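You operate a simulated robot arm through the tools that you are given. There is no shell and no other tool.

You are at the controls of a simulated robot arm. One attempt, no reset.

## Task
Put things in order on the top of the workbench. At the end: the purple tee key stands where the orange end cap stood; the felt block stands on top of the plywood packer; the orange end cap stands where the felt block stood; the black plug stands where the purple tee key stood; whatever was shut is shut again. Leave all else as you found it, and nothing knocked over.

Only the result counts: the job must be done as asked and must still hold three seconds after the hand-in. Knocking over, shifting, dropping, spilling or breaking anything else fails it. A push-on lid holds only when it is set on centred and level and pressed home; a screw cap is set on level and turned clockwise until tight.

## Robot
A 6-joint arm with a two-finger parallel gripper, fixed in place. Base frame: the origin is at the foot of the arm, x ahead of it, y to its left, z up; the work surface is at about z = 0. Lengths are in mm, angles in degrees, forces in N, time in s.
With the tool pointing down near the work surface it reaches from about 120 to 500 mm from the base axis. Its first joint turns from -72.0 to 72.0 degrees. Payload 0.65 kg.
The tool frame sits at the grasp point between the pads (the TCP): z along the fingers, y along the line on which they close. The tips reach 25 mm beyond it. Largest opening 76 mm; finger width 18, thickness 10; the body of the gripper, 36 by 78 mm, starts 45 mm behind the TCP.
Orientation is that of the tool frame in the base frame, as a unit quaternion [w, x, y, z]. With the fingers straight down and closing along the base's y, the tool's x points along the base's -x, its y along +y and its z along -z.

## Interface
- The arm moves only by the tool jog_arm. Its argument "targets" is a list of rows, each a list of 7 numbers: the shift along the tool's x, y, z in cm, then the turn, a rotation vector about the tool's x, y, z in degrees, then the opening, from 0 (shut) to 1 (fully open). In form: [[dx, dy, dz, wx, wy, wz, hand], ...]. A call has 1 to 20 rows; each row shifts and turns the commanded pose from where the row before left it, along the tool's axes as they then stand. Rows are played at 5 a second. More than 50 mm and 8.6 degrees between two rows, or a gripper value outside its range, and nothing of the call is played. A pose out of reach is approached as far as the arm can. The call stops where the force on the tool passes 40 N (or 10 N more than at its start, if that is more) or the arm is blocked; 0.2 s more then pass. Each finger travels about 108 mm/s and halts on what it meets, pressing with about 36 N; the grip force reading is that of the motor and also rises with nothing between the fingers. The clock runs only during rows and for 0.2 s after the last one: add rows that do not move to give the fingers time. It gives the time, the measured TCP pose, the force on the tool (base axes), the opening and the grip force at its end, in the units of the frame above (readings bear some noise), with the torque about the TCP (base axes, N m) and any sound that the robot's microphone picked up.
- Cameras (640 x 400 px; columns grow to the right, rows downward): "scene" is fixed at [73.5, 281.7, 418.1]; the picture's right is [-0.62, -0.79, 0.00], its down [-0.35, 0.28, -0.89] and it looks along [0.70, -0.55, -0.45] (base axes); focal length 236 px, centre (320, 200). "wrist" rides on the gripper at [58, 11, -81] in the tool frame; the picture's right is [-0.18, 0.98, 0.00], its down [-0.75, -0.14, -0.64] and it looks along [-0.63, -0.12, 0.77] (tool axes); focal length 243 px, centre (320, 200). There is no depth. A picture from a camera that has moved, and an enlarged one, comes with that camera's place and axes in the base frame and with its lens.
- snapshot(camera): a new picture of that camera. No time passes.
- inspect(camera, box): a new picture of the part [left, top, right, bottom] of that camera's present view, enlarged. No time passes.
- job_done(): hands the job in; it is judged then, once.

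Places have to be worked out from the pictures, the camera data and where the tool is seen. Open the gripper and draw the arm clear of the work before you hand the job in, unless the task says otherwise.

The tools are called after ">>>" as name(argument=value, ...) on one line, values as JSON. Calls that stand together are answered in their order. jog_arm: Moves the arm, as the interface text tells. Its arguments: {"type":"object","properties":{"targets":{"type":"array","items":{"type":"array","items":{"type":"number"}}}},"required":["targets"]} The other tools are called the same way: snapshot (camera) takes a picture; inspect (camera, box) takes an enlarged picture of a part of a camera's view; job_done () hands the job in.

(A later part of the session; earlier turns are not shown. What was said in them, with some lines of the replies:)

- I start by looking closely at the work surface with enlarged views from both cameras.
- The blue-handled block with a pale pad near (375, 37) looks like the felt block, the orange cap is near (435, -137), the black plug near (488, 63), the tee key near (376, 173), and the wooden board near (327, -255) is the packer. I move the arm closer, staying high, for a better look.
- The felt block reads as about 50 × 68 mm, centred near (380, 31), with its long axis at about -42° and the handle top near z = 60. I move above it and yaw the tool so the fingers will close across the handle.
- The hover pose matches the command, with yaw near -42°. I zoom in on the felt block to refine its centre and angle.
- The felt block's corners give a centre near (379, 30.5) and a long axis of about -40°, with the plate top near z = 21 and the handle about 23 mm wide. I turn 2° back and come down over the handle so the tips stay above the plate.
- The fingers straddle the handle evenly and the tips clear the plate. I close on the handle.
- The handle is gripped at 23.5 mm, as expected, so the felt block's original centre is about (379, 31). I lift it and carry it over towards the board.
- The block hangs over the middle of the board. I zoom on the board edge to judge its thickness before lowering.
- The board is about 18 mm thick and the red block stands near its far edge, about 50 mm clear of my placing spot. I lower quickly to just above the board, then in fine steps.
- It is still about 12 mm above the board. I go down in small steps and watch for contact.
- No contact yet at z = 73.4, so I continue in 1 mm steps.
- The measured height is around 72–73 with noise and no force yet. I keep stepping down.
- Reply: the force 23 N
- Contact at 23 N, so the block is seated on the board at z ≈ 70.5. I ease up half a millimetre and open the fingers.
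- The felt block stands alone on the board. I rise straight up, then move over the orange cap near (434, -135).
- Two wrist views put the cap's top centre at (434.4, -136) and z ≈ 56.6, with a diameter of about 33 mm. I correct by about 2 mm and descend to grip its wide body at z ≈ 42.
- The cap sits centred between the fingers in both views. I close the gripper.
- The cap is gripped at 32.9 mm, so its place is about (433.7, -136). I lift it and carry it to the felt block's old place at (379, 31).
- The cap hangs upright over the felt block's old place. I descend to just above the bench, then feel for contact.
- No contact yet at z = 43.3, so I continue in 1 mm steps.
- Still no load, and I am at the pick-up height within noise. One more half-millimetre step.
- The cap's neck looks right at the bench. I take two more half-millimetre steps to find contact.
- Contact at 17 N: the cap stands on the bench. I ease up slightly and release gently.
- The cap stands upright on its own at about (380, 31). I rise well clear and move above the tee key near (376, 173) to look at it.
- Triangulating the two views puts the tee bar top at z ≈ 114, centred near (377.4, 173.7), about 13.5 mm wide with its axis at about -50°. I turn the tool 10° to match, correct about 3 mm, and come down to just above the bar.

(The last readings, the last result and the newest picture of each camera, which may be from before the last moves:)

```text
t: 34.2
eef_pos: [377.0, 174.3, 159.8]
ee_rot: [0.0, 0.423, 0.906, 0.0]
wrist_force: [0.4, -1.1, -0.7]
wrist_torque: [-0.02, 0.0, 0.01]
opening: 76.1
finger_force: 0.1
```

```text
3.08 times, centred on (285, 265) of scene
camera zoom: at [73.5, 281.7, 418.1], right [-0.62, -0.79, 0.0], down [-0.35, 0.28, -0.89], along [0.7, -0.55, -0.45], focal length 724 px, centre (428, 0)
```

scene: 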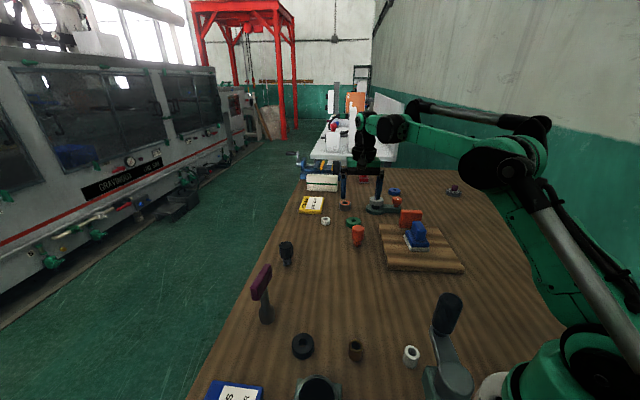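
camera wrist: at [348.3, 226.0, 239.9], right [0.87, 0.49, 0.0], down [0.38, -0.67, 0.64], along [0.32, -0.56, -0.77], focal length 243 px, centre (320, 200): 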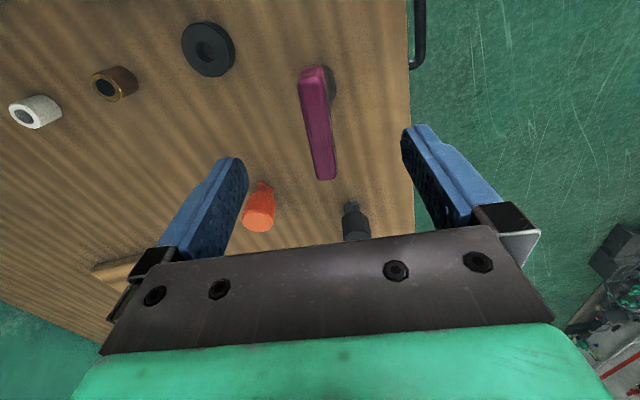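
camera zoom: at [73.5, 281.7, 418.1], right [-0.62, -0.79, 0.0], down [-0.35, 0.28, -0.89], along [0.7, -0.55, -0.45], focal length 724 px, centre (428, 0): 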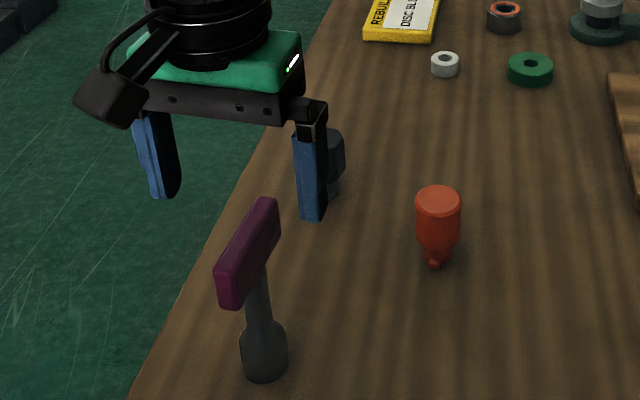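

The second view agrees: bar centre (377.5, 174.2), axis about -51.5°. I turn 1.5° more and lower the fingers astride the bar to z ≈ 103.

>>> jog_arm(targets=[[0, 0, 1.5, 0, 0, 1.5, 1], [0, 0, 1.6, 0, 0, 0, 1], [0, 0, 1.5, 0, 0, 0, 1], [0, 0, 1.0, 0, 0, 0, 1], [0, 0, 0, 0, 0, 0, 1], [0, 0, 0, 0, 0, 0, 1]])

>>> snapshot(camera="wrist")

>>> inspect(camera="scene", box=[220, 220, 350, 330])

```text
t: 35.6
eef_pos: [378.2, 174.2, 103.4]
ee_rot: [0.0, 0.434, 0.901, 0.0]
wrist_force: [-0.3, 0.0, -0.3]
wrist_torque: [0.0, 0.01, -0.02]
opening: 76.0
finger_force: 0.0
```

```text
taken
camera wrist: at [350.2, 226.7, 183.7], right [0.88, 0.47, 0.0], down [0.36, -0.68, 0.64], along [0.3, -0.57, -0.77], focal length 243 px, centre (320, 200)
```

wrist: 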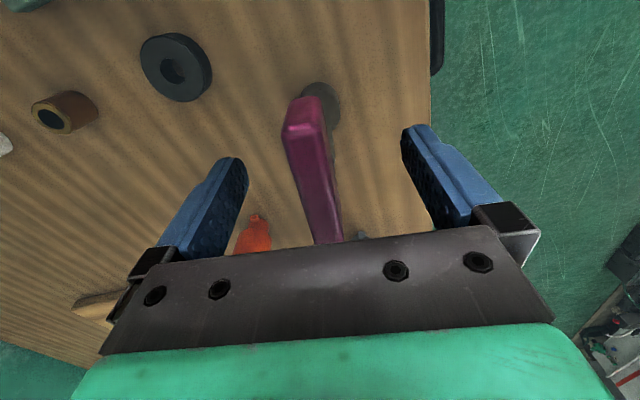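

```text
3.64 times, centred on (285, 275) of scene
camera zoom: at [73.5, 281.7, 418.1], right [-0.62, -0.79, 0.0], down [-0.35, 0.28, -0.89], along [0.7, -0.55, -0.45], focal length 856 px, centre (447, -73)
```

zoom: 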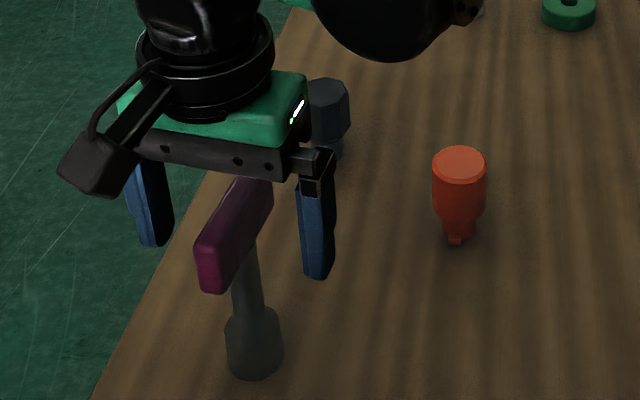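

The bar runs exactly along the tool's x axis, centred between the fingers. I close on it.

>>> jog_arm(targets=[[0, 0, 0, 0, 0, 0, 0.5], [0, 0, 0, 0, 0, 0, 0.3], [0, 0, 0, 0, 0, 0, 0.2], [0, 0, 0, 0, 0, 0, 0.1], [0, 0, 0, 0, 0, 0, 0], [0, 0, 0, 0, 0, 0, 0], [0, 0, 0, 0, 0, 0, 0]])

>>> snapshot(camera="wrist")

>>> inspect(camera="scene", box=[220, 220, 350, 330])

```text
t: 37.2
eef_pos: [378.1, 174.1, 103.3]
ee_rot: [0.0, 0.435, 0.901, 0.0]
wrist_force: [0.0, -0.1, -0.9]
wrist_torque: [0.0, 0.0, 0.04]
opening: 15.0
finger_force: 34.0
```

```text
taken
camera wrist: at [350.2, 226.7, 183.8], right [0.88, 0.47, 0.0], down [0.36, -0.68, 0.64], along [0.3, -0.57, -0.77], focal length 243 px, centre (320, 200)
```

wrist: 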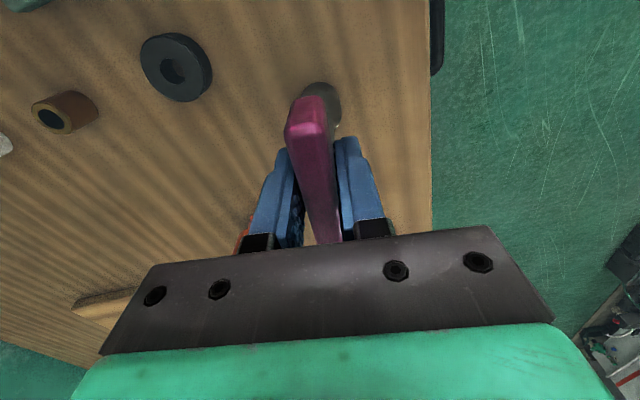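

```text
3.64 times, centred on (285, 275) of scene
camera zoom: at [73.5, 281.7, 418.1], right [-0.62, -0.79, 0.0], down [-0.35, 0.28, -0.89], along [0.7, -0.55, -0.45], focal length 856 px, centre (447, -73)
```

zoom: 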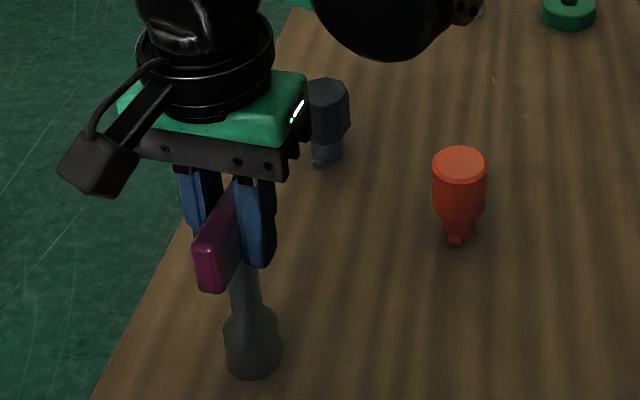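

The bar is gripped at 15 mm, so the key's place is about (377.7, 174.2). I lift 9 cm and check that the key hangs straight.

>>> jog_arm(targets=[[0, 0, -0.5, 0, 0, 0, 0], [0, 0, -1.5, 0, 0, 0, 0], [0, 0, -2, 0, 0, 0, 0], [0, 0, -2.5, 0, 0, 0, 0], [0, 0, -2.5, 0, 0, 0, 0], [0, 0, 0, 0, 0, 0, 0], [0, 0, 0, 0, 0, 0, 0]])

>>> snapshot(camera="wrist")

>>> snapshot(camera="scene")

```text
t: 38.8
eef_pos: [377.9, 173.6, 194.0]
ee_rot: [0.001, 0.435, 0.901, 0.0]
wrist_force: [0.2, 0.8, -1.0]
wrist_torque: [0.01, -0.02, 0.01]
opening: 14.7
finger_force: 33.7
```

```text
taken
camera wrist: at [350.0, 225.5, 274.5], right [0.88, 0.47, 0.0], down [0.36, -0.68, 0.64], along [0.3, -0.57, -0.77], focal length 243 px, centre (320, 200)
```

wrist: 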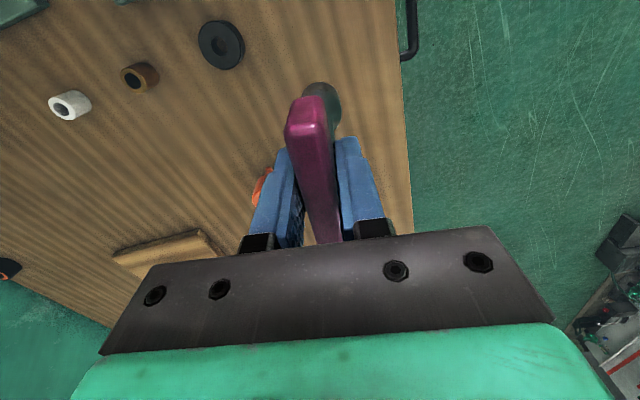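

```text
taken
```

scene: 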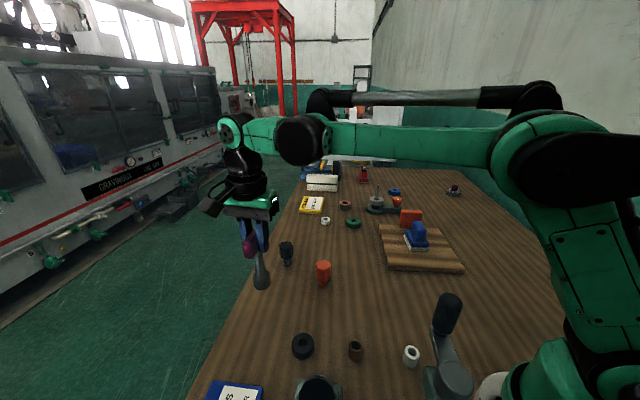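

The key hangs straight and its bottom is near z = 90. I carry it over to the orange cap's old place.

>>> jog_arm(targets=[[-2.525, -1.358, 0, 0, 0, 0, 0], [-2.525, -1.358, 0, 0, 0, 0, 0], [-2.525, -1.358, 0, 0, 0, 0, 0], [-2.525, -1.358, 0, 0, 0, 0, 0], [-2.525, -1.358, 0, 0, 0, 0, 0], [-2.525, -1.358, 0, 0, 0, 0, 0], [-2.525, -1.358, 0, 0, 0, 0, 0], [-2.525, -1.358, 0, 0, 0, 0, 0], [-2.525, -1.358, 0, 0, 0, 0, 0], [-2.525, -1.358, 0, 0, 0, 0, 0], [-2.525, -1.358, 0, 0, 0, 0, 0], [0, 0, 0, 0, 0, 0, 0], [0, 0, 0, 0, 0, 0, 0]])

>>> snapshot(camera="wrist")

>>> inspect(camera="scene", box=[280, 150, 480, 280])

```text
t: 41.6
eef_pos: [433.5, -136.0, 193.1]
ee_rot: [0.001, 0.435, 0.901, 0.0]
wrist_force: [0.6, -0.2, -0.5]
wrist_torque: [-0.01, -0.02, 0.03]
opening: 14.4
finger_force: 34.1
```

```text
taken
camera wrist: at [405.1, -84.0, 274.1], right [0.88, 0.47, 0.0], down [0.36, -0.68, 0.64], along [0.3, -0.57, -0.77], focal length 243 px, centre (320, 200)
```

wrist: 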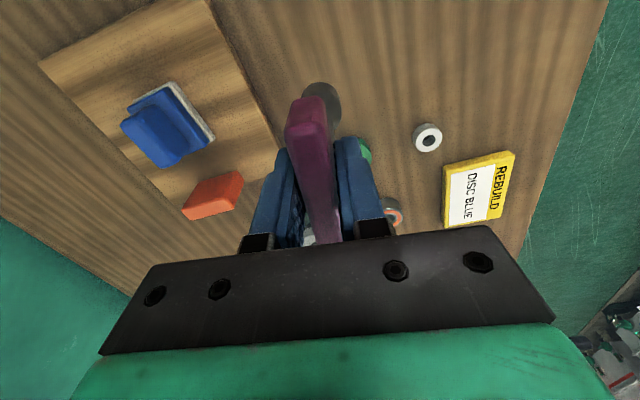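

```text
3.08 times, centred on (380, 215) of scene
camera zoom: at [73.5, 281.7, 418.1], right [-0.62, -0.79, 0.0], down [-0.35, 0.28, -0.89], along [0.7, -0.55, -0.45], focal length 724 px, centre (135, 154)
```

zoom: 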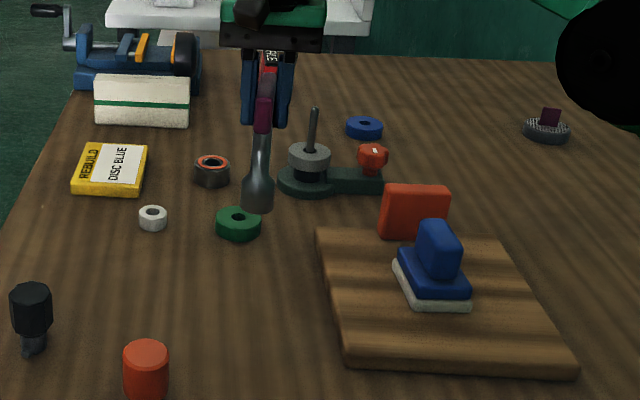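

The key hangs straight over (433.5, -136). I descend to a few millimetres above the bench.

>>> jog_arm(targets=[[0, 0, 1.5, 0, 0, 0, 0], [0, 0, 2, 0, 0, 0, 0], [0, 0, 2, 0, 0, 0, 0], [0, 0, 2, 0, 0, 0, 0], [0, 0, 0.8, 0, 0, 0, 0], [0, 0, 0.3, 0, 0, 0, 0], [0, 0, 0, 0, 0, 0, 0]])

>>> inspect(camera="scene", box=[310, 170, 410, 260])

```text
t: 43.2
eef_pos: [435.0, -135.5, 108.2]
ee_rot: [0.0, 0.435, 0.9, 0.0]
wrist_force: [-0.4, 0.4, 0.2]
wrist_torque: [-0.03, 0.01, 0.01]
opening: 14.7
finger_force: 34.5
```

```text
4.44 times, centred on (360, 215) of scene
camera zoom: at [73.5, 281.7, 418.1], right [-0.62, -0.79, 0.0], down [-0.35, 0.28, -0.89], along [0.7, -0.55, -0.45], focal length 1046 px, centre (142, 133)
```

zoom: 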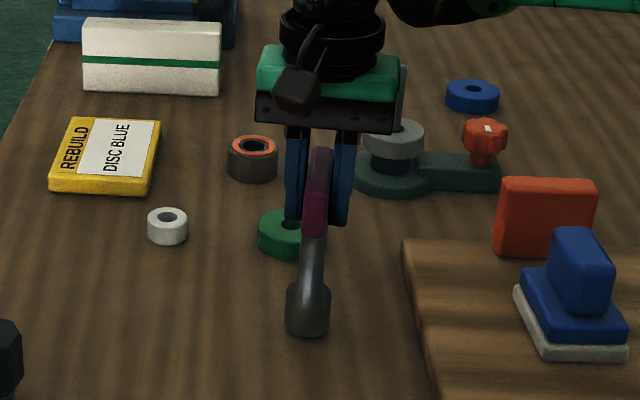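

The key is a few millimetres above the bench. I feel down in small steps.

>>> jog_arm(targets=[[0, 0, 0.2, 0, 0, 0, 0], [0, 0, 0.1, 0, 0, 0, 0], [0, 0, 0.05, 0, 0, 0, 0], [0, 0, 0, 0, 0, 0, 0]])

```text
t: 44.2
eef_pos: [431.6, -136.2, 105.0]
ee_rot: [0.0, 0.435, 0.901, 0.0]
wrist_force: [-0.7, -0.5, -0.3]
wrist_torque: [-0.02, 0.0, -0.01]
opening: 14.4
finger_force: 33.8
```

No contact yet at about z = 104–105. I continue half a millimetre at a time.

>>> jog_arm(targets=[[0, 0, 0.05, 0, 0, 0, 0], [0, 0, 0.05, 0, 0, 0, 0], [0, 0, 0, 0, 0, 0, 0]])

```text
t: 45.0
eef_pos: [433.0, -135.5, 103.2]
ee_rot: [0.0, 0.434, 0.901, 0.0]
wrist_force: [0.6, 0.2, -0.9]
wrist_torque: [0.04, 0.0, -0.02]
opening: 14.5
finger_force: 34.8
```

>>> jog_arm(targets=[[0, 0, 0.05, 0, 0, 0, 0], [0, 0, 0, 0, 0, 0, 0]])

```text
t: 45.6
eef_pos: [433.5, -136.6, 103.5]
ee_rot: [-0.001, 0.434, 0.901, 0.0]
wrist_force: [-2.3, 1.1, 9.8]
wrist_torque: [0.14, 0.17, -0.03]
opening: 14.7
finger_force: 33.9
```

Light contact at about 10 N: the key's socket is on the bench. I release it slowly.

>>> jog_arm(targets=[[0, 0, -0.02, 0, 0, 0, 0], [0, 0, 0, 0, 0, 0, 0.3], [0, 0, 0, 0, 0, 0, 0.5], [0, 0, 0, 0, 0, 0, 0.8], [0, 0, 0, 0, 0, 0, 1], [0, 0, 0, 0, 0, 0, 1]])

>>> snapshot(camera="wrist")

>>> inspect(camera="scene", box=[310, 170, 410, 260])

```text
t: 47.0
eef_pos: [435.4, -136.3, 102.4]
ee_rot: [0.0, 0.434, 0.901, 0.0]
wrist_force: [0.3, 0.4, 0.5]
wrist_torque: [0.03, -0.01, -0.02]
opening: 75.7
finger_force: 0.0
```

```text
taken
camera wrist: at [405.7, -83.7, 184.1], right [0.88, 0.47, 0.0], down [0.36, -0.68, 0.64], along [0.3, -0.57, -0.77], focal length 243 px, centre (320, 200)
```

wrist: 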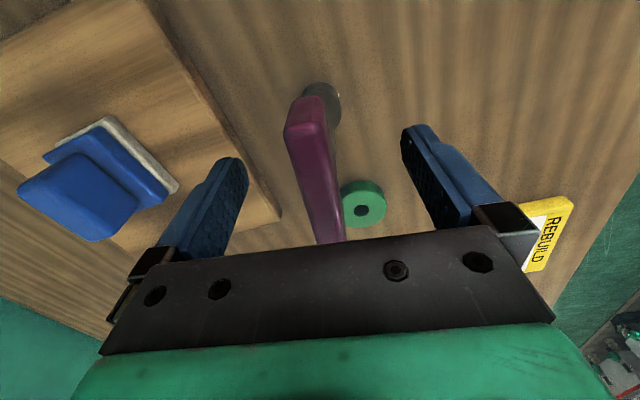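

```text
4.44 times, centred on (360, 215) of scene
camera zoom: at [73.5, 281.7, 418.1], right [-0.62, -0.79, 0.0], down [-0.35, 0.28, -0.89], along [0.7, -0.55, -0.45], focal length 1046 px, centre (142, 133)
```

zoom: 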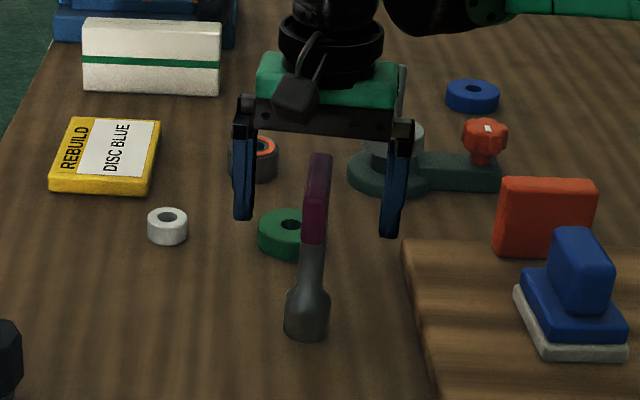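

The key stands upright on its own at the cap's old place. I rise straight up clear of it, then move over the black plug near (489, 62.5).

>>> jog_arm(targets=[[0, 0, -1, 0, 0, 0, 1], [0, 0, -2, 0, 0, 0, 1], [0, 0, -2, 0, 0, 0, 1], [0, 0, -1.5, 0, 0, 0, 1], [1.516, 2.081, 0, 0, 0, 0, 1], [1.516, 2.081, 0, 0, 0, 0, 1], [1.516, 2.081, 0, 0, 0, 0, 1], [1.516, 2.081, 0, 0, 0, 0, 1], [1.516, 2.081, 0, 0, 0, 0, 1], [1.516, 2.081, 0, 0, 0, 0, 1], [1.516, 2.081, 0, 0, 0, 0, 1], [1.516, 2.081, 0, 0, 0, 0, 1], [0, 0, 0, 0, 0, 0, 1], [0, 0, 0, 0, 0, 0, 1]])

>>> snapshot(camera="wrist")

>>> inspect(camera="wrist", box=[260, 30, 380, 140])

>>> snapshot(camera="scene")

```text
t: 50.0
eef_pos: [475.4, 54.0, 165.2]
ee_rot: [0.001, 0.434, 0.901, 0.0]
wrist_force: [0.2, -0.1, 0.6]
wrist_torque: [0.0, 0.01, 0.01]
opening: 76.0
finger_force: 0.0
out of reach, approached as far as the arm can: row 11, 12
```

```text
taken
camera wrist: at [447.5, 105.5, 246.2], right [0.88, 0.47, 0.0], down [0.36, -0.68, 0.64], along [0.3, -0.57, -0.77], focal length 243 px, centre (320, 200)
```

wrist: 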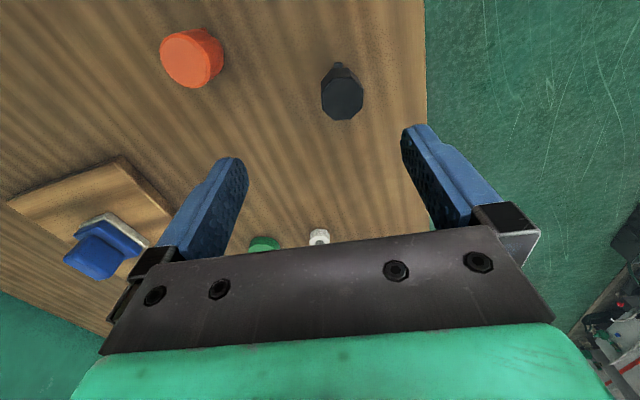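

```text
3.64 times, centred on (320, 85) of wrist
camera zoom: at [447.5, 105.5, 246.2], right [0.88, 0.47, 0.0], down [0.36, -0.68, 0.64], along [0.3, -0.57, -0.77], focal length 882 px, centre (320, 618)
```

zoom: 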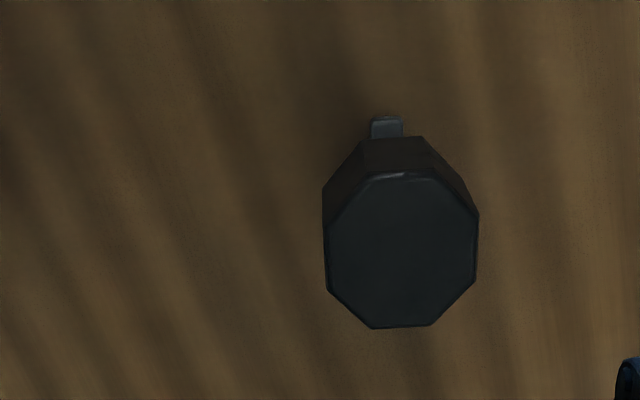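

```text
taken
```

scene: 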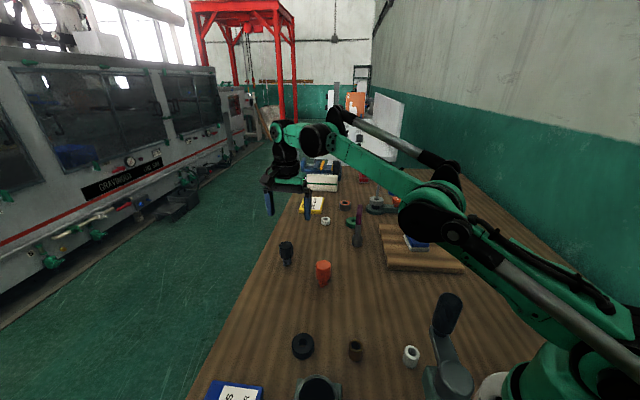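

The plug's top is at z ≈ 55, centred near (491, 60), an octagon about 32 mm across flats with a flat normal near 76°; at this height the arm cannot quite reach it. I pull back about 30 mm to a reachable spot and turn the tool so the fingers will close on a pair of flats.

>>> jog_arm(targets=[[1.045, -0.905, 0, 0, 0, 0, 1], [1.045, -0.905, 0, 0, 0, 0, 1], [0, 0, 0, 0, 0, -7.44, 1], [0, 0, 0, 0, 0, -7.44, 1], [0, 0, 0, 0, 0, -7.44, 1], [0, 0, 0, 0, 0, -7.44, 1], [0, 0, 0, 0, 0, -7.44, 1], [0, 0, 0, 0, 0, 0, 1], [0, 0, 0, 0, 0, 0, 1]])

>>> snapshot(camera="wrist")

>>> inspect(camera="scene", box=[230, 170, 350, 290])

```text
t: 52.0
eef_pos: [448.3, 58.5, 163.8]
ee_rot: [0.0, 0.124, 0.992, -0.001]
wrist_force: [0.0, 0.1, 0.1]
wrist_torque: [0.0, 0.0, 0.0]
opening: 76.1
finger_force: 0.0
```

```text
taken
camera wrist: at [394.6, 83.2, 245.6], right [0.42, 0.91, 0.0], down [0.69, -0.32, 0.64], along [0.58, -0.27, -0.77], focal length 243 px, centre (320, 200)
```

wrist: 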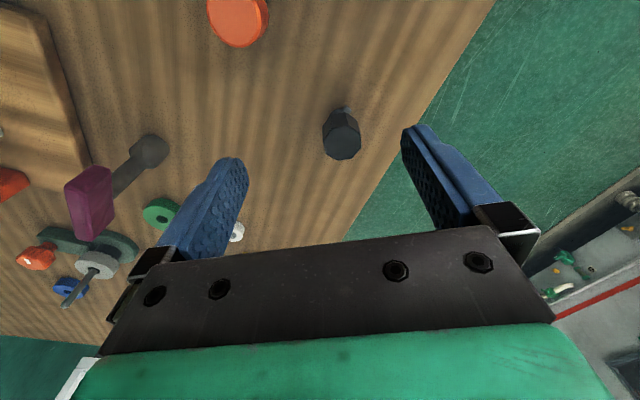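

```text
3.33 times, centred on (290, 230) of scene
camera zoom: at [73.5, 281.7, 418.1], right [-0.62, -0.79, 0.0], down [-0.35, 0.28, -0.89], along [0.7, -0.55, -0.45], focal length 785 px, centre (420, 100)
```

zoom: 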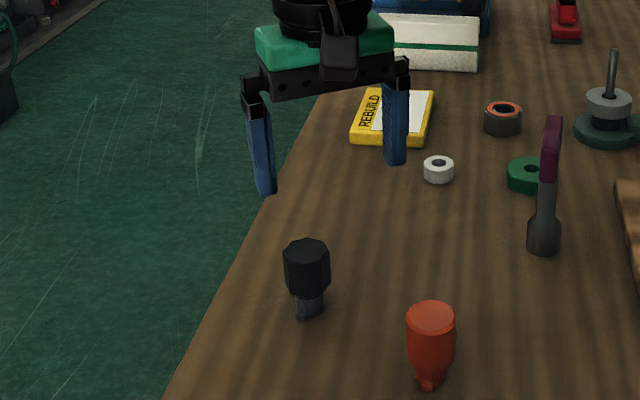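

The commanded pose was clipped, so I am now at (448, 58.5) with yaw -14°. I take a zoomed look at the plug for another fix.

>>> inspect(camera="wrist", box=[290, 80, 390, 180])

```text
4.00 times, centred on (340, 130) of wrist
camera zoom: at [394.6, 83.2, 245.6], right [0.42, 0.91, 0.0], down [0.69, -0.32, 0.64], along [0.58, -0.27, -0.77], focal length 970 px, centre (240, 480)
```

zoom: 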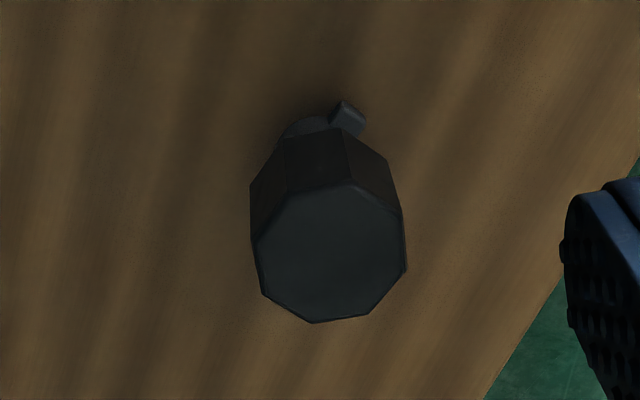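

This view agrees: plug centre (490.5, 60.4). I line up laterally and descend about 26 mm short of it, then will slide outward at low height where the reach is greater.

>>> jog_arm(targets=[[-0.5, 0.413, 1.5, 0, 0, 0, 1], [-0.5, 0.413, 2, 0, 0, 0, 1], [-0.5, 0.413, 2, 0, 0, 0, 1], [0, 0, 2, 0, 0, 0, 1], [0, 0, 2, 0, 0, 0, 1], [0, 0, 1.7, 0, 0, 0, 1], [0, 0, 1.0, 0, 0, 0, 1], [0, 0, 0, 0, 0, 0, 1], [0, 0, 0, 0, 0, 0, 1]])

>>> snapshot(camera="wrist")

>>> inspect(camera="scene", box=[230, 190, 350, 290])

```text
t: 54.0
eef_pos: [466.8, 66.6, 42.3]
ee_rot: [0.0, 0.124, 0.992, 0.0]
wrist_force: [0.2, -0.4, -0.3]
wrist_torque: [0.0, 0.02, -0.01]
opening: 76.1
finger_force: 0.0
```

```text
taken
camera wrist: at [412.7, 91.4, 123.9], right [0.42, 0.91, 0.0], down [0.69, -0.32, 0.64], along [0.58, -0.27, -0.77], focal length 243 px, centre (320, 200)
```

wrist: 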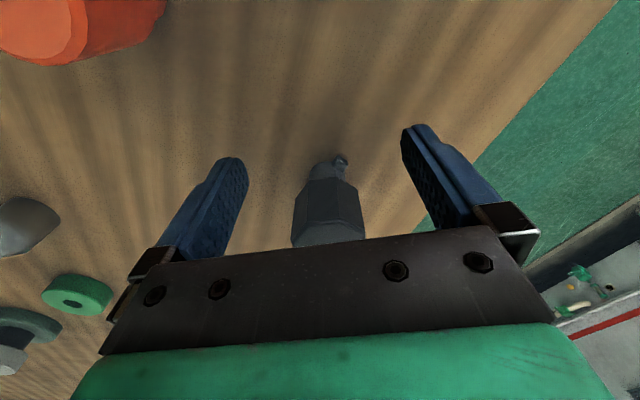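

```text
4.00 times, centred on (290, 240) of scene
camera zoom: at [73.5, 281.7, 418.1], right [-0.62, -0.79, 0.0], down [-0.35, 0.28, -0.89], along [0.7, -0.55, -0.45], focal length 942 px, centre (440, 40)
```

zoom: 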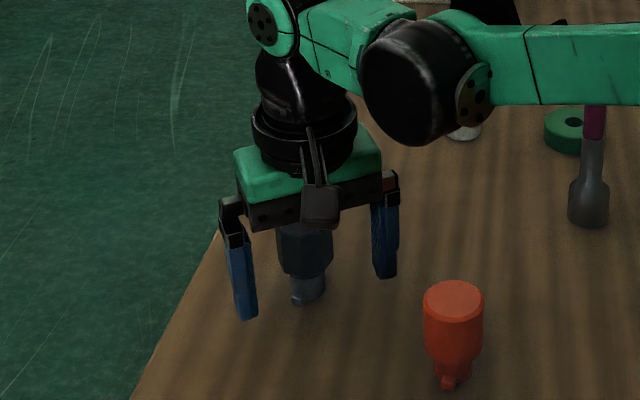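

The plug is centred between the finger lines. I slide outward 25 mm at this height.

>>> jog_arm(targets=[[-0.6, 0, 0, 0, 0, 0, 1], [-0.6, 0, 0, 0, 0, 0, 1], [-0.6, 0, 0, 0, 0, 0, 1], [-0.4, 0, 0, 0, 0, 0, 1], [-0.3, 0, 0, 0, 0, 0, 1], [0, 0, 0, 0, 0, 0, 1], [0, 0, 0, 0, 0, 0, 1]])

>>> snapshot(camera="wrist")

>>> inspect(camera="scene", box=[230, 190, 350, 290])

```text
t: 55.6
eef_pos: [490.6, 61.6, 43.1]
ee_rot: [0.0, 0.125, 0.992, 0.001]
wrist_force: [0.1, -0.7, 0.1]
wrist_torque: [-0.03, -0.02, 0.02]
opening: 76.0
finger_force: 0.0
```

```text
taken
camera wrist: at [436.4, 85.2, 123.8], right [0.42, 0.91, 0.0], down [0.69, -0.32, 0.64], along [0.58, -0.27, -0.77], focal length 243 px, centre (320, 200)
```

wrist: 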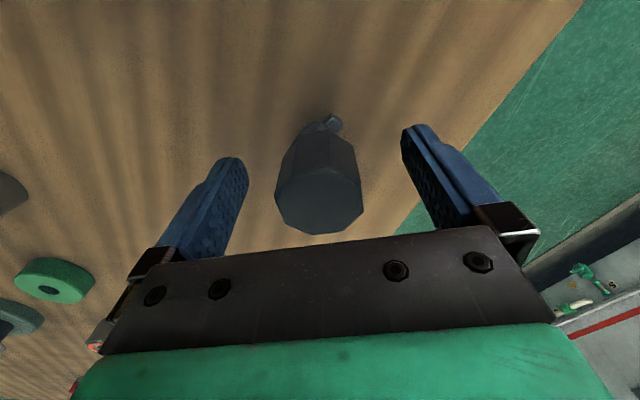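

```text
4.00 times, centred on (290, 240) of scene
camera zoom: at [73.5, 281.7, 418.1], right [-0.62, -0.79, 0.0], down [-0.35, 0.28, -0.89], along [0.7, -0.55, -0.45], focal length 942 px, centre (440, 40)
```

zoom: 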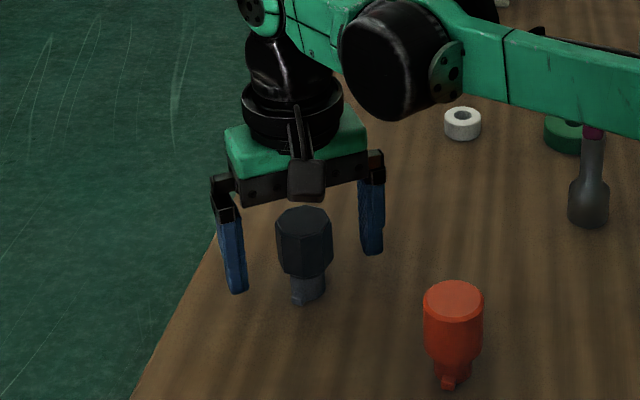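

I reached the plug and it is centred between the fingers. I close on its flats.

>>> jog_arm(targets=[[0, 0, 0.1, 0, 0, 0, 0.6], [0, 0, 0, 0, 0, 0, 0.45], [0, 0, 0, 0, 0, 0, 0.2], [0, 0, 0, 0, 0, 0, 0], [0, 0, 0, 0, 0, 0, 0], [0, 0, 0, 0, 0, 0, 0]])

>>> snapshot(camera="wrist")

>>> inspect(camera="scene", box=[230, 190, 350, 290])

```text
t: 57.0
eef_pos: [489.8, 60.1, 42.3]
ee_rot: [0.0, 0.124, 0.992, 0.0]
wrist_force: [-0.1, -0.2, 0.0]
wrist_torque: [0.0, 0.02, 0.0]
opening: 31.4
finger_force: 35.7
```

```text
taken
camera wrist: at [436.1, 85.2, 122.5], right [0.42, 0.91, 0.0], down [0.69, -0.32, 0.64], along [0.58, -0.27, -0.77], focal length 243 px, centre (320, 200)
```

wrist: 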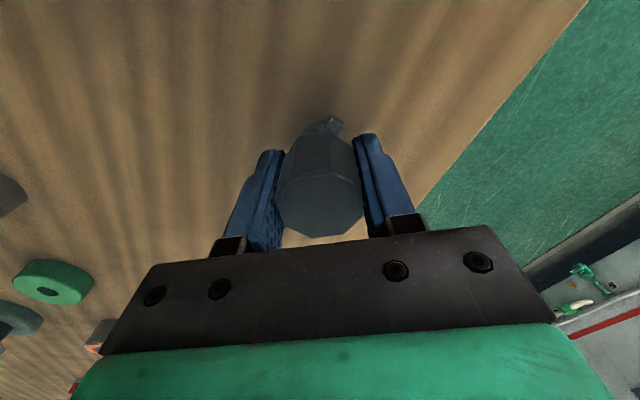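

```text
4.00 times, centred on (290, 240) of scene
camera zoom: at [73.5, 281.7, 418.1], right [-0.62, -0.79, 0.0], down [-0.35, 0.28, -0.89], along [0.7, -0.55, -0.45], focal length 942 px, centre (440, 40)
```

zoom: 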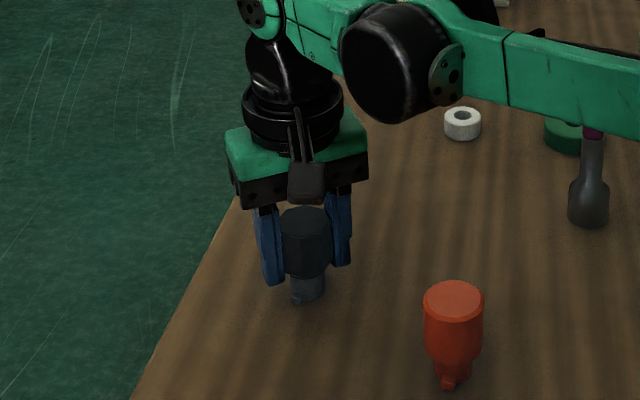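

The plug is held at 31.4 mm. I lift a little, come inward while rising to stay within reach, and carry it to the tee key's old place at (377.7, 174.2).

>>> jog_arm(targets=[[0, 0, -0.5, 0, 0, 0, 0], [0, 0, -1, 0, 0, 0, 0], [1, 0, -2, 0, 0, 0, 0], [1, 0, -2, 0, 0, 0, 0], [1.95, 1.378, -0.5, 0, 0, 0, 0], [1.95, 1.378, 0, 0, 0, 0, 0], [1.95, 1.378, 0, 0, 0, 0, 0], [1.95, 1.378, 0, 0, 0, 0, 0], [1.95, 1.378, 0, 0, 0, 0, 0], [1.95, 1.378, 0, 0, 0, 0, 0], [0, 0, 0, 0, 0, 0, 0], [0, 0, 0, 0, 0, 0, 0]])

>>> snapshot(camera="wrist")

>>> snapshot(camera="scene")

```text
t: 59.6
eef_pos: [378.1, 174.6, 103.0]
ee_rot: [0.0, 0.125, 0.992, 0.0]
wrist_force: [0.0, -0.6, 0.3]
wrist_torque: [-0.02, 0.01, 0.01]
opening: 31.5
finger_force: 36.0
```

```text
taken
camera wrist: at [323.9, 198.6, 183.6], right [0.42, 0.91, 0.0], down [0.69, -0.32, 0.64], along [0.58, -0.27, -0.77], focal length 243 px, centre (320, 200)
```

wrist: 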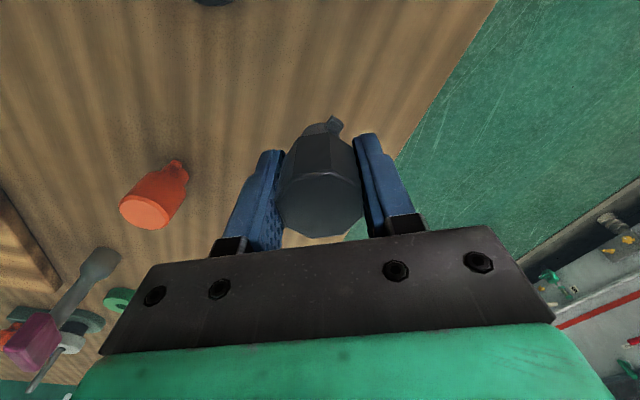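

```text
taken
```

scene: 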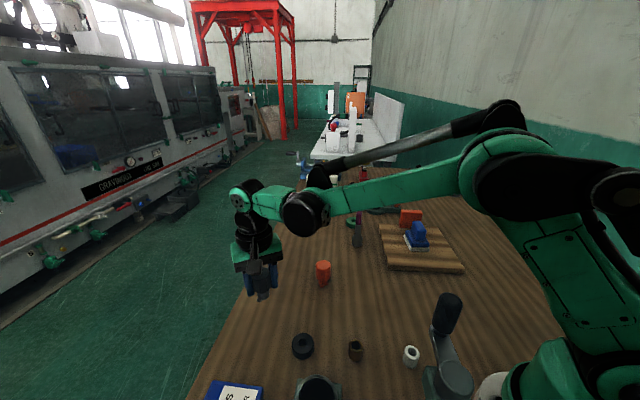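

The plug hangs upright over (378, 174.5). I lower to a few millimetres above the bench.

>>> jog_arm(targets=[[0, 0, 1.5, 0, 0, 0, 0], [0, 0, 2, 0, 0, 0, 0], [0, 0, 1.5, 0, 0, 0, 0], [0, 0, 0.5, 0, 0, 0, 0], [0, 0, 0.2, 0, 0, 0, 0], [0, 0, 0, 0, 0, 0, 0]])

>>> inspect(camera="scene", box=[220, 230, 340, 330])

```text
t: 61.0
eef_pos: [378.7, 174.8, 44.8]
ee_rot: [0.0, 0.124, 0.992, 0.0]
wrist_force: [1.1, -1.4, -1.1]
wrist_torque: [0.01, 0.01, 0.01]
opening: 31.5
finger_force: 36.0
```

```text
4.00 times, centred on (280, 280) of scene
camera zoom: at [73.5, 281.7, 418.1], right [-0.62, -0.79, 0.0], down [-0.35, 0.28, -0.89], along [0.7, -0.55, -0.45], focal length 942 px, centre (480, -120)
```

zoom: 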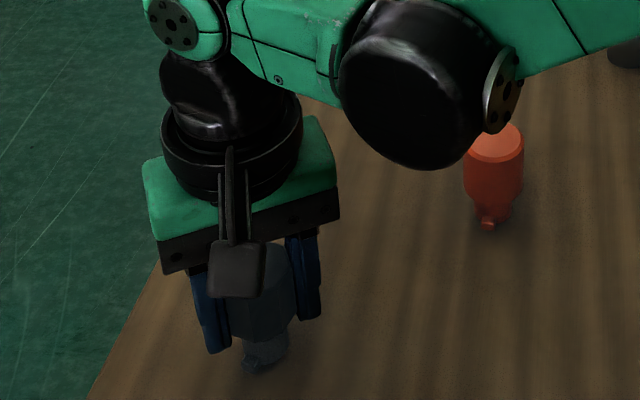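

The plug is about 3 mm above the bench. I feel down in half-millimetre steps.

>>> jog_arm(targets=[[0, 0, 0.1, 0, 0, 0, 0], [0, 0, 0.05, 0, 0, 0, 0], [0, 0, 0.05, 0, 0, 0, 0], [0, 0, 0, 0, 0, 0, 0]])

```text
t: 62.0
eef_pos: [378.7, 176.0, 42.3]
ee_rot: [0.0, 0.125, 0.992, 0.0]
wrist_force: [-0.1, 0.2, 0.0]
wrist_torque: [0.0, 0.0, 0.01]
opening: 31.4
finger_force: 36.0
```

>>> jog_arm(targets=[[0, 0, 0.05, 0, 0, 0, 0], [0, 0, 0.05, 0, 0, 0, 0], [0, 0, 0, 0, 0, 0, 0]])

```text
t: 62.8
eef_pos: [377.4, 176.0, 41.4]
ee_rot: [0.0, 0.124, 0.992, -0.001]
wrist_force: [-0.7, -0.2, 1.0]
wrist_torque: [-0.01, 0.01, -0.02]
opening: 31.2
finger_force: 36.0
```

Still unloaded at about z = 41.5. I take another half-millimetre step.

>>> jog_arm(targets=[[0, 0, 0.05, 0, 0, 0, 0], [0, 0, 0, 0, 0, 0, 0]])

```text
t: 63.4
eef_pos: [377.9, 174.6, 40.4]
ee_rot: [0.0, 0.125, 0.992, 0.001]
wrist_force: [-3.5, 1.0, 22.2]
wrist_torque: [0.05, 0.09, -0.01]
opening: 31.1
finger_force: 36.2
```

Contact at 22 N: the plug is standing on the bench. I ease off slightly and open the fingers gently.

>>> jog_arm(targets=[[0, 0, -0.05, 0, 0, 0, 0], [0, 0, 0, 0, 0, 0, 0.5], [0, 0, 0, 0, 0, 0, 0.7], [0, 0, 0, 0, 0, 0, 1], [0, 0, 0, 0, 0, 0, 1]])

>>> snapshot(camera="wrist")

>>> inspect(camera="scene", box=[220, 230, 340, 330])

```text
t: 64.6
eef_pos: [378.5, 174.1, 40.1]
ee_rot: [0.001, 0.125, 0.992, 0.0]
wrist_force: [0.6, -0.4, -0.6]
wrist_torque: [0.01, -0.01, -0.01]
opening: 76.3
finger_force: 0.1
```

```text
taken
camera wrist: at [323.8, 199.6, 122.3], right [0.42, 0.91, 0.0], down [0.69, -0.32, 0.64], along [0.58, -0.27, -0.77], focal length 243 px, centre (320, 200)
```

wrist: 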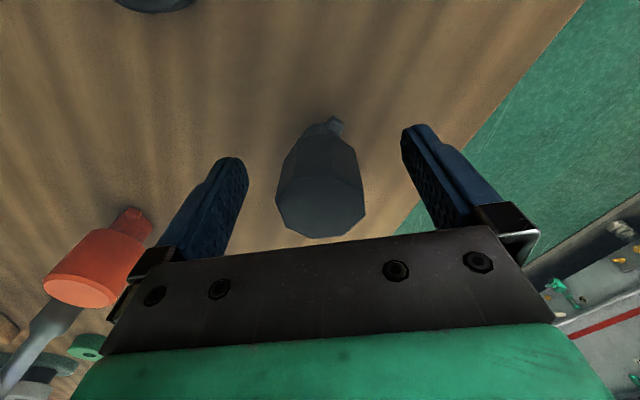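

```text
4.00 times, centred on (280, 280) of scene
camera zoom: at [73.5, 281.7, 418.1], right [-0.62, -0.79, 0.0], down [-0.35, 0.28, -0.89], along [0.7, -0.55, -0.45], focal length 942 px, centre (480, -120)
```

zoom: 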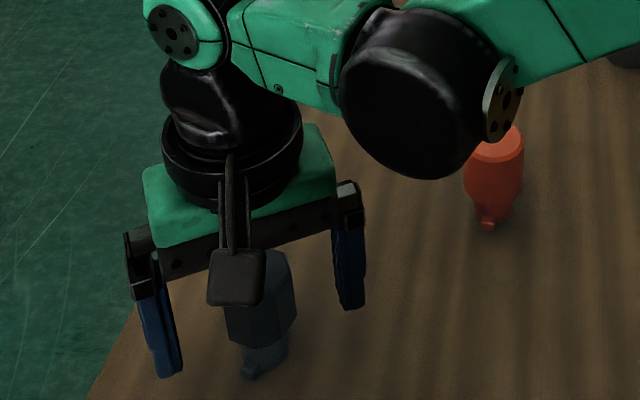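

The plug stands on its own. I rise straight up, then retreat high to near the starting pose for a final check.

>>> jog_arm(targets=[[0, 0, -1, 0, 0, 0, 1], [0, 0, -2, 0, 0, 0, 1], [0, 0, -3, 0, 0, 0, 1], [0, 0, -4, 0, 0, 0, 1], [0, 0, -4, 0, 0, 0, 1], [0, 0, -4, 0, 0, 0, 1], [0.957, -2.577, -1, 0, 0, 0, 1], [0.957, -2.577, -1, 0, 0, 0, 1], [0.957, -2.577, -1, 0, 0, 0, 1], [0.957, -2.577, -1, 0, 0, 0, 1], [0.957, -2.577, -1, 0, 0, 0, 1], [0.957, -2.577, -1, 0, 0, 0, 1], [0.957, -2.577, -1, 0, 0, 0, 1], [0.957, -2.577, -1, 0, 0, 0, 1], [0, 0, -2, 0, 0, 0, 1], [0, 0, 0, 0, 0, 7, 1], [0, 0, 0, 0, 0, 0, 1], [0, 0, 0, 0, 0, 0, 1]])

>>> snapshot(camera="scene")

>>> inspect(camera="scene", box=[230, 160, 480, 320])

>>> snapshot(camera="wrist")

```text
t: 68.4
eef_pos: [253.0, -4.9, 321.7]
ee_rot: [0.0, 0.185, 0.983, 0.0]
wrist_force: [0.5, 0.7, -0.4]
wrist_torque: [-0.03, 0.03, 0.0]
opening: 76.2
finger_force: 0.0
```

```text
taken
```

scene: 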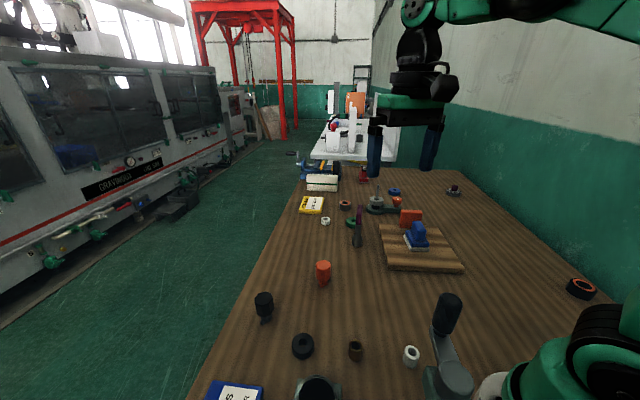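

```text
2.50 times, centred on (355, 240) of scene
camera zoom: at [73.5, 281.7, 418.1], right [-0.62, -0.79, 0.0], down [-0.35, 0.28, -0.89], along [0.7, -0.55, -0.45], focal length 589 px, centre (232, 100)
```

zoom: 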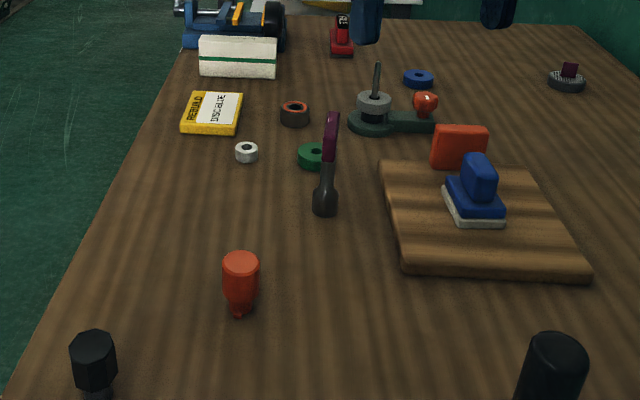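

```text
taken
camera wrist: at [202.4, 25.3, 402.1], right [0.53, 0.85, 0.0], down [0.65, -0.4, 0.64], along [0.55, -0.34, -0.77], focal length 243 px, centre (320, 200)
```

wrist: 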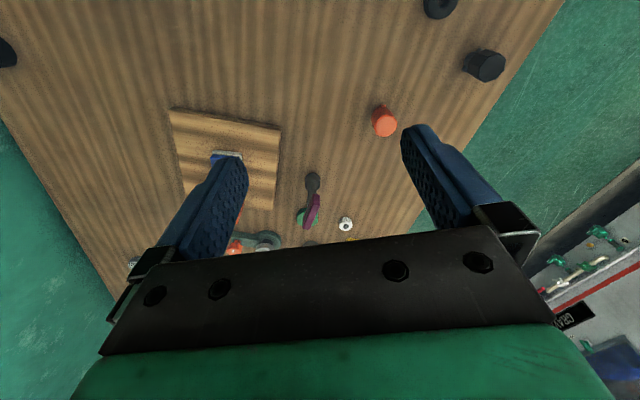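

All four objects stand upright where asked: the tee key's base is at the cap's old pixel and the plug's base is at the key's old pixel. The cap is at the felt block's old place and the felt block is on the board. The other objects look unmoved, nothing was opened, and the gripper is open and clear, so I hand in.

>>> job_done()

```text
The job is handed in.
```

I finished the job and handed it in. In the final pictures, all four objects stand upright where you asked:

- **Felt block:** it stands on the plywood packer. I took the blue-handled block with the pale pad to be the felt block, and the large wooden board to be the packer.
- **Orange end cap:** it stands where the felt block was.
- **Purple tee key:** it stands where the orange end cap was.
- **Black plug:** it stands where the tee key was.

I opened nothing, so there was nothing to shut again. The other objects on the bench look unmoved, including the red block standing on the packer. I left the gripper open and the arm raised clear of the bench. I have no result from the judging yet.
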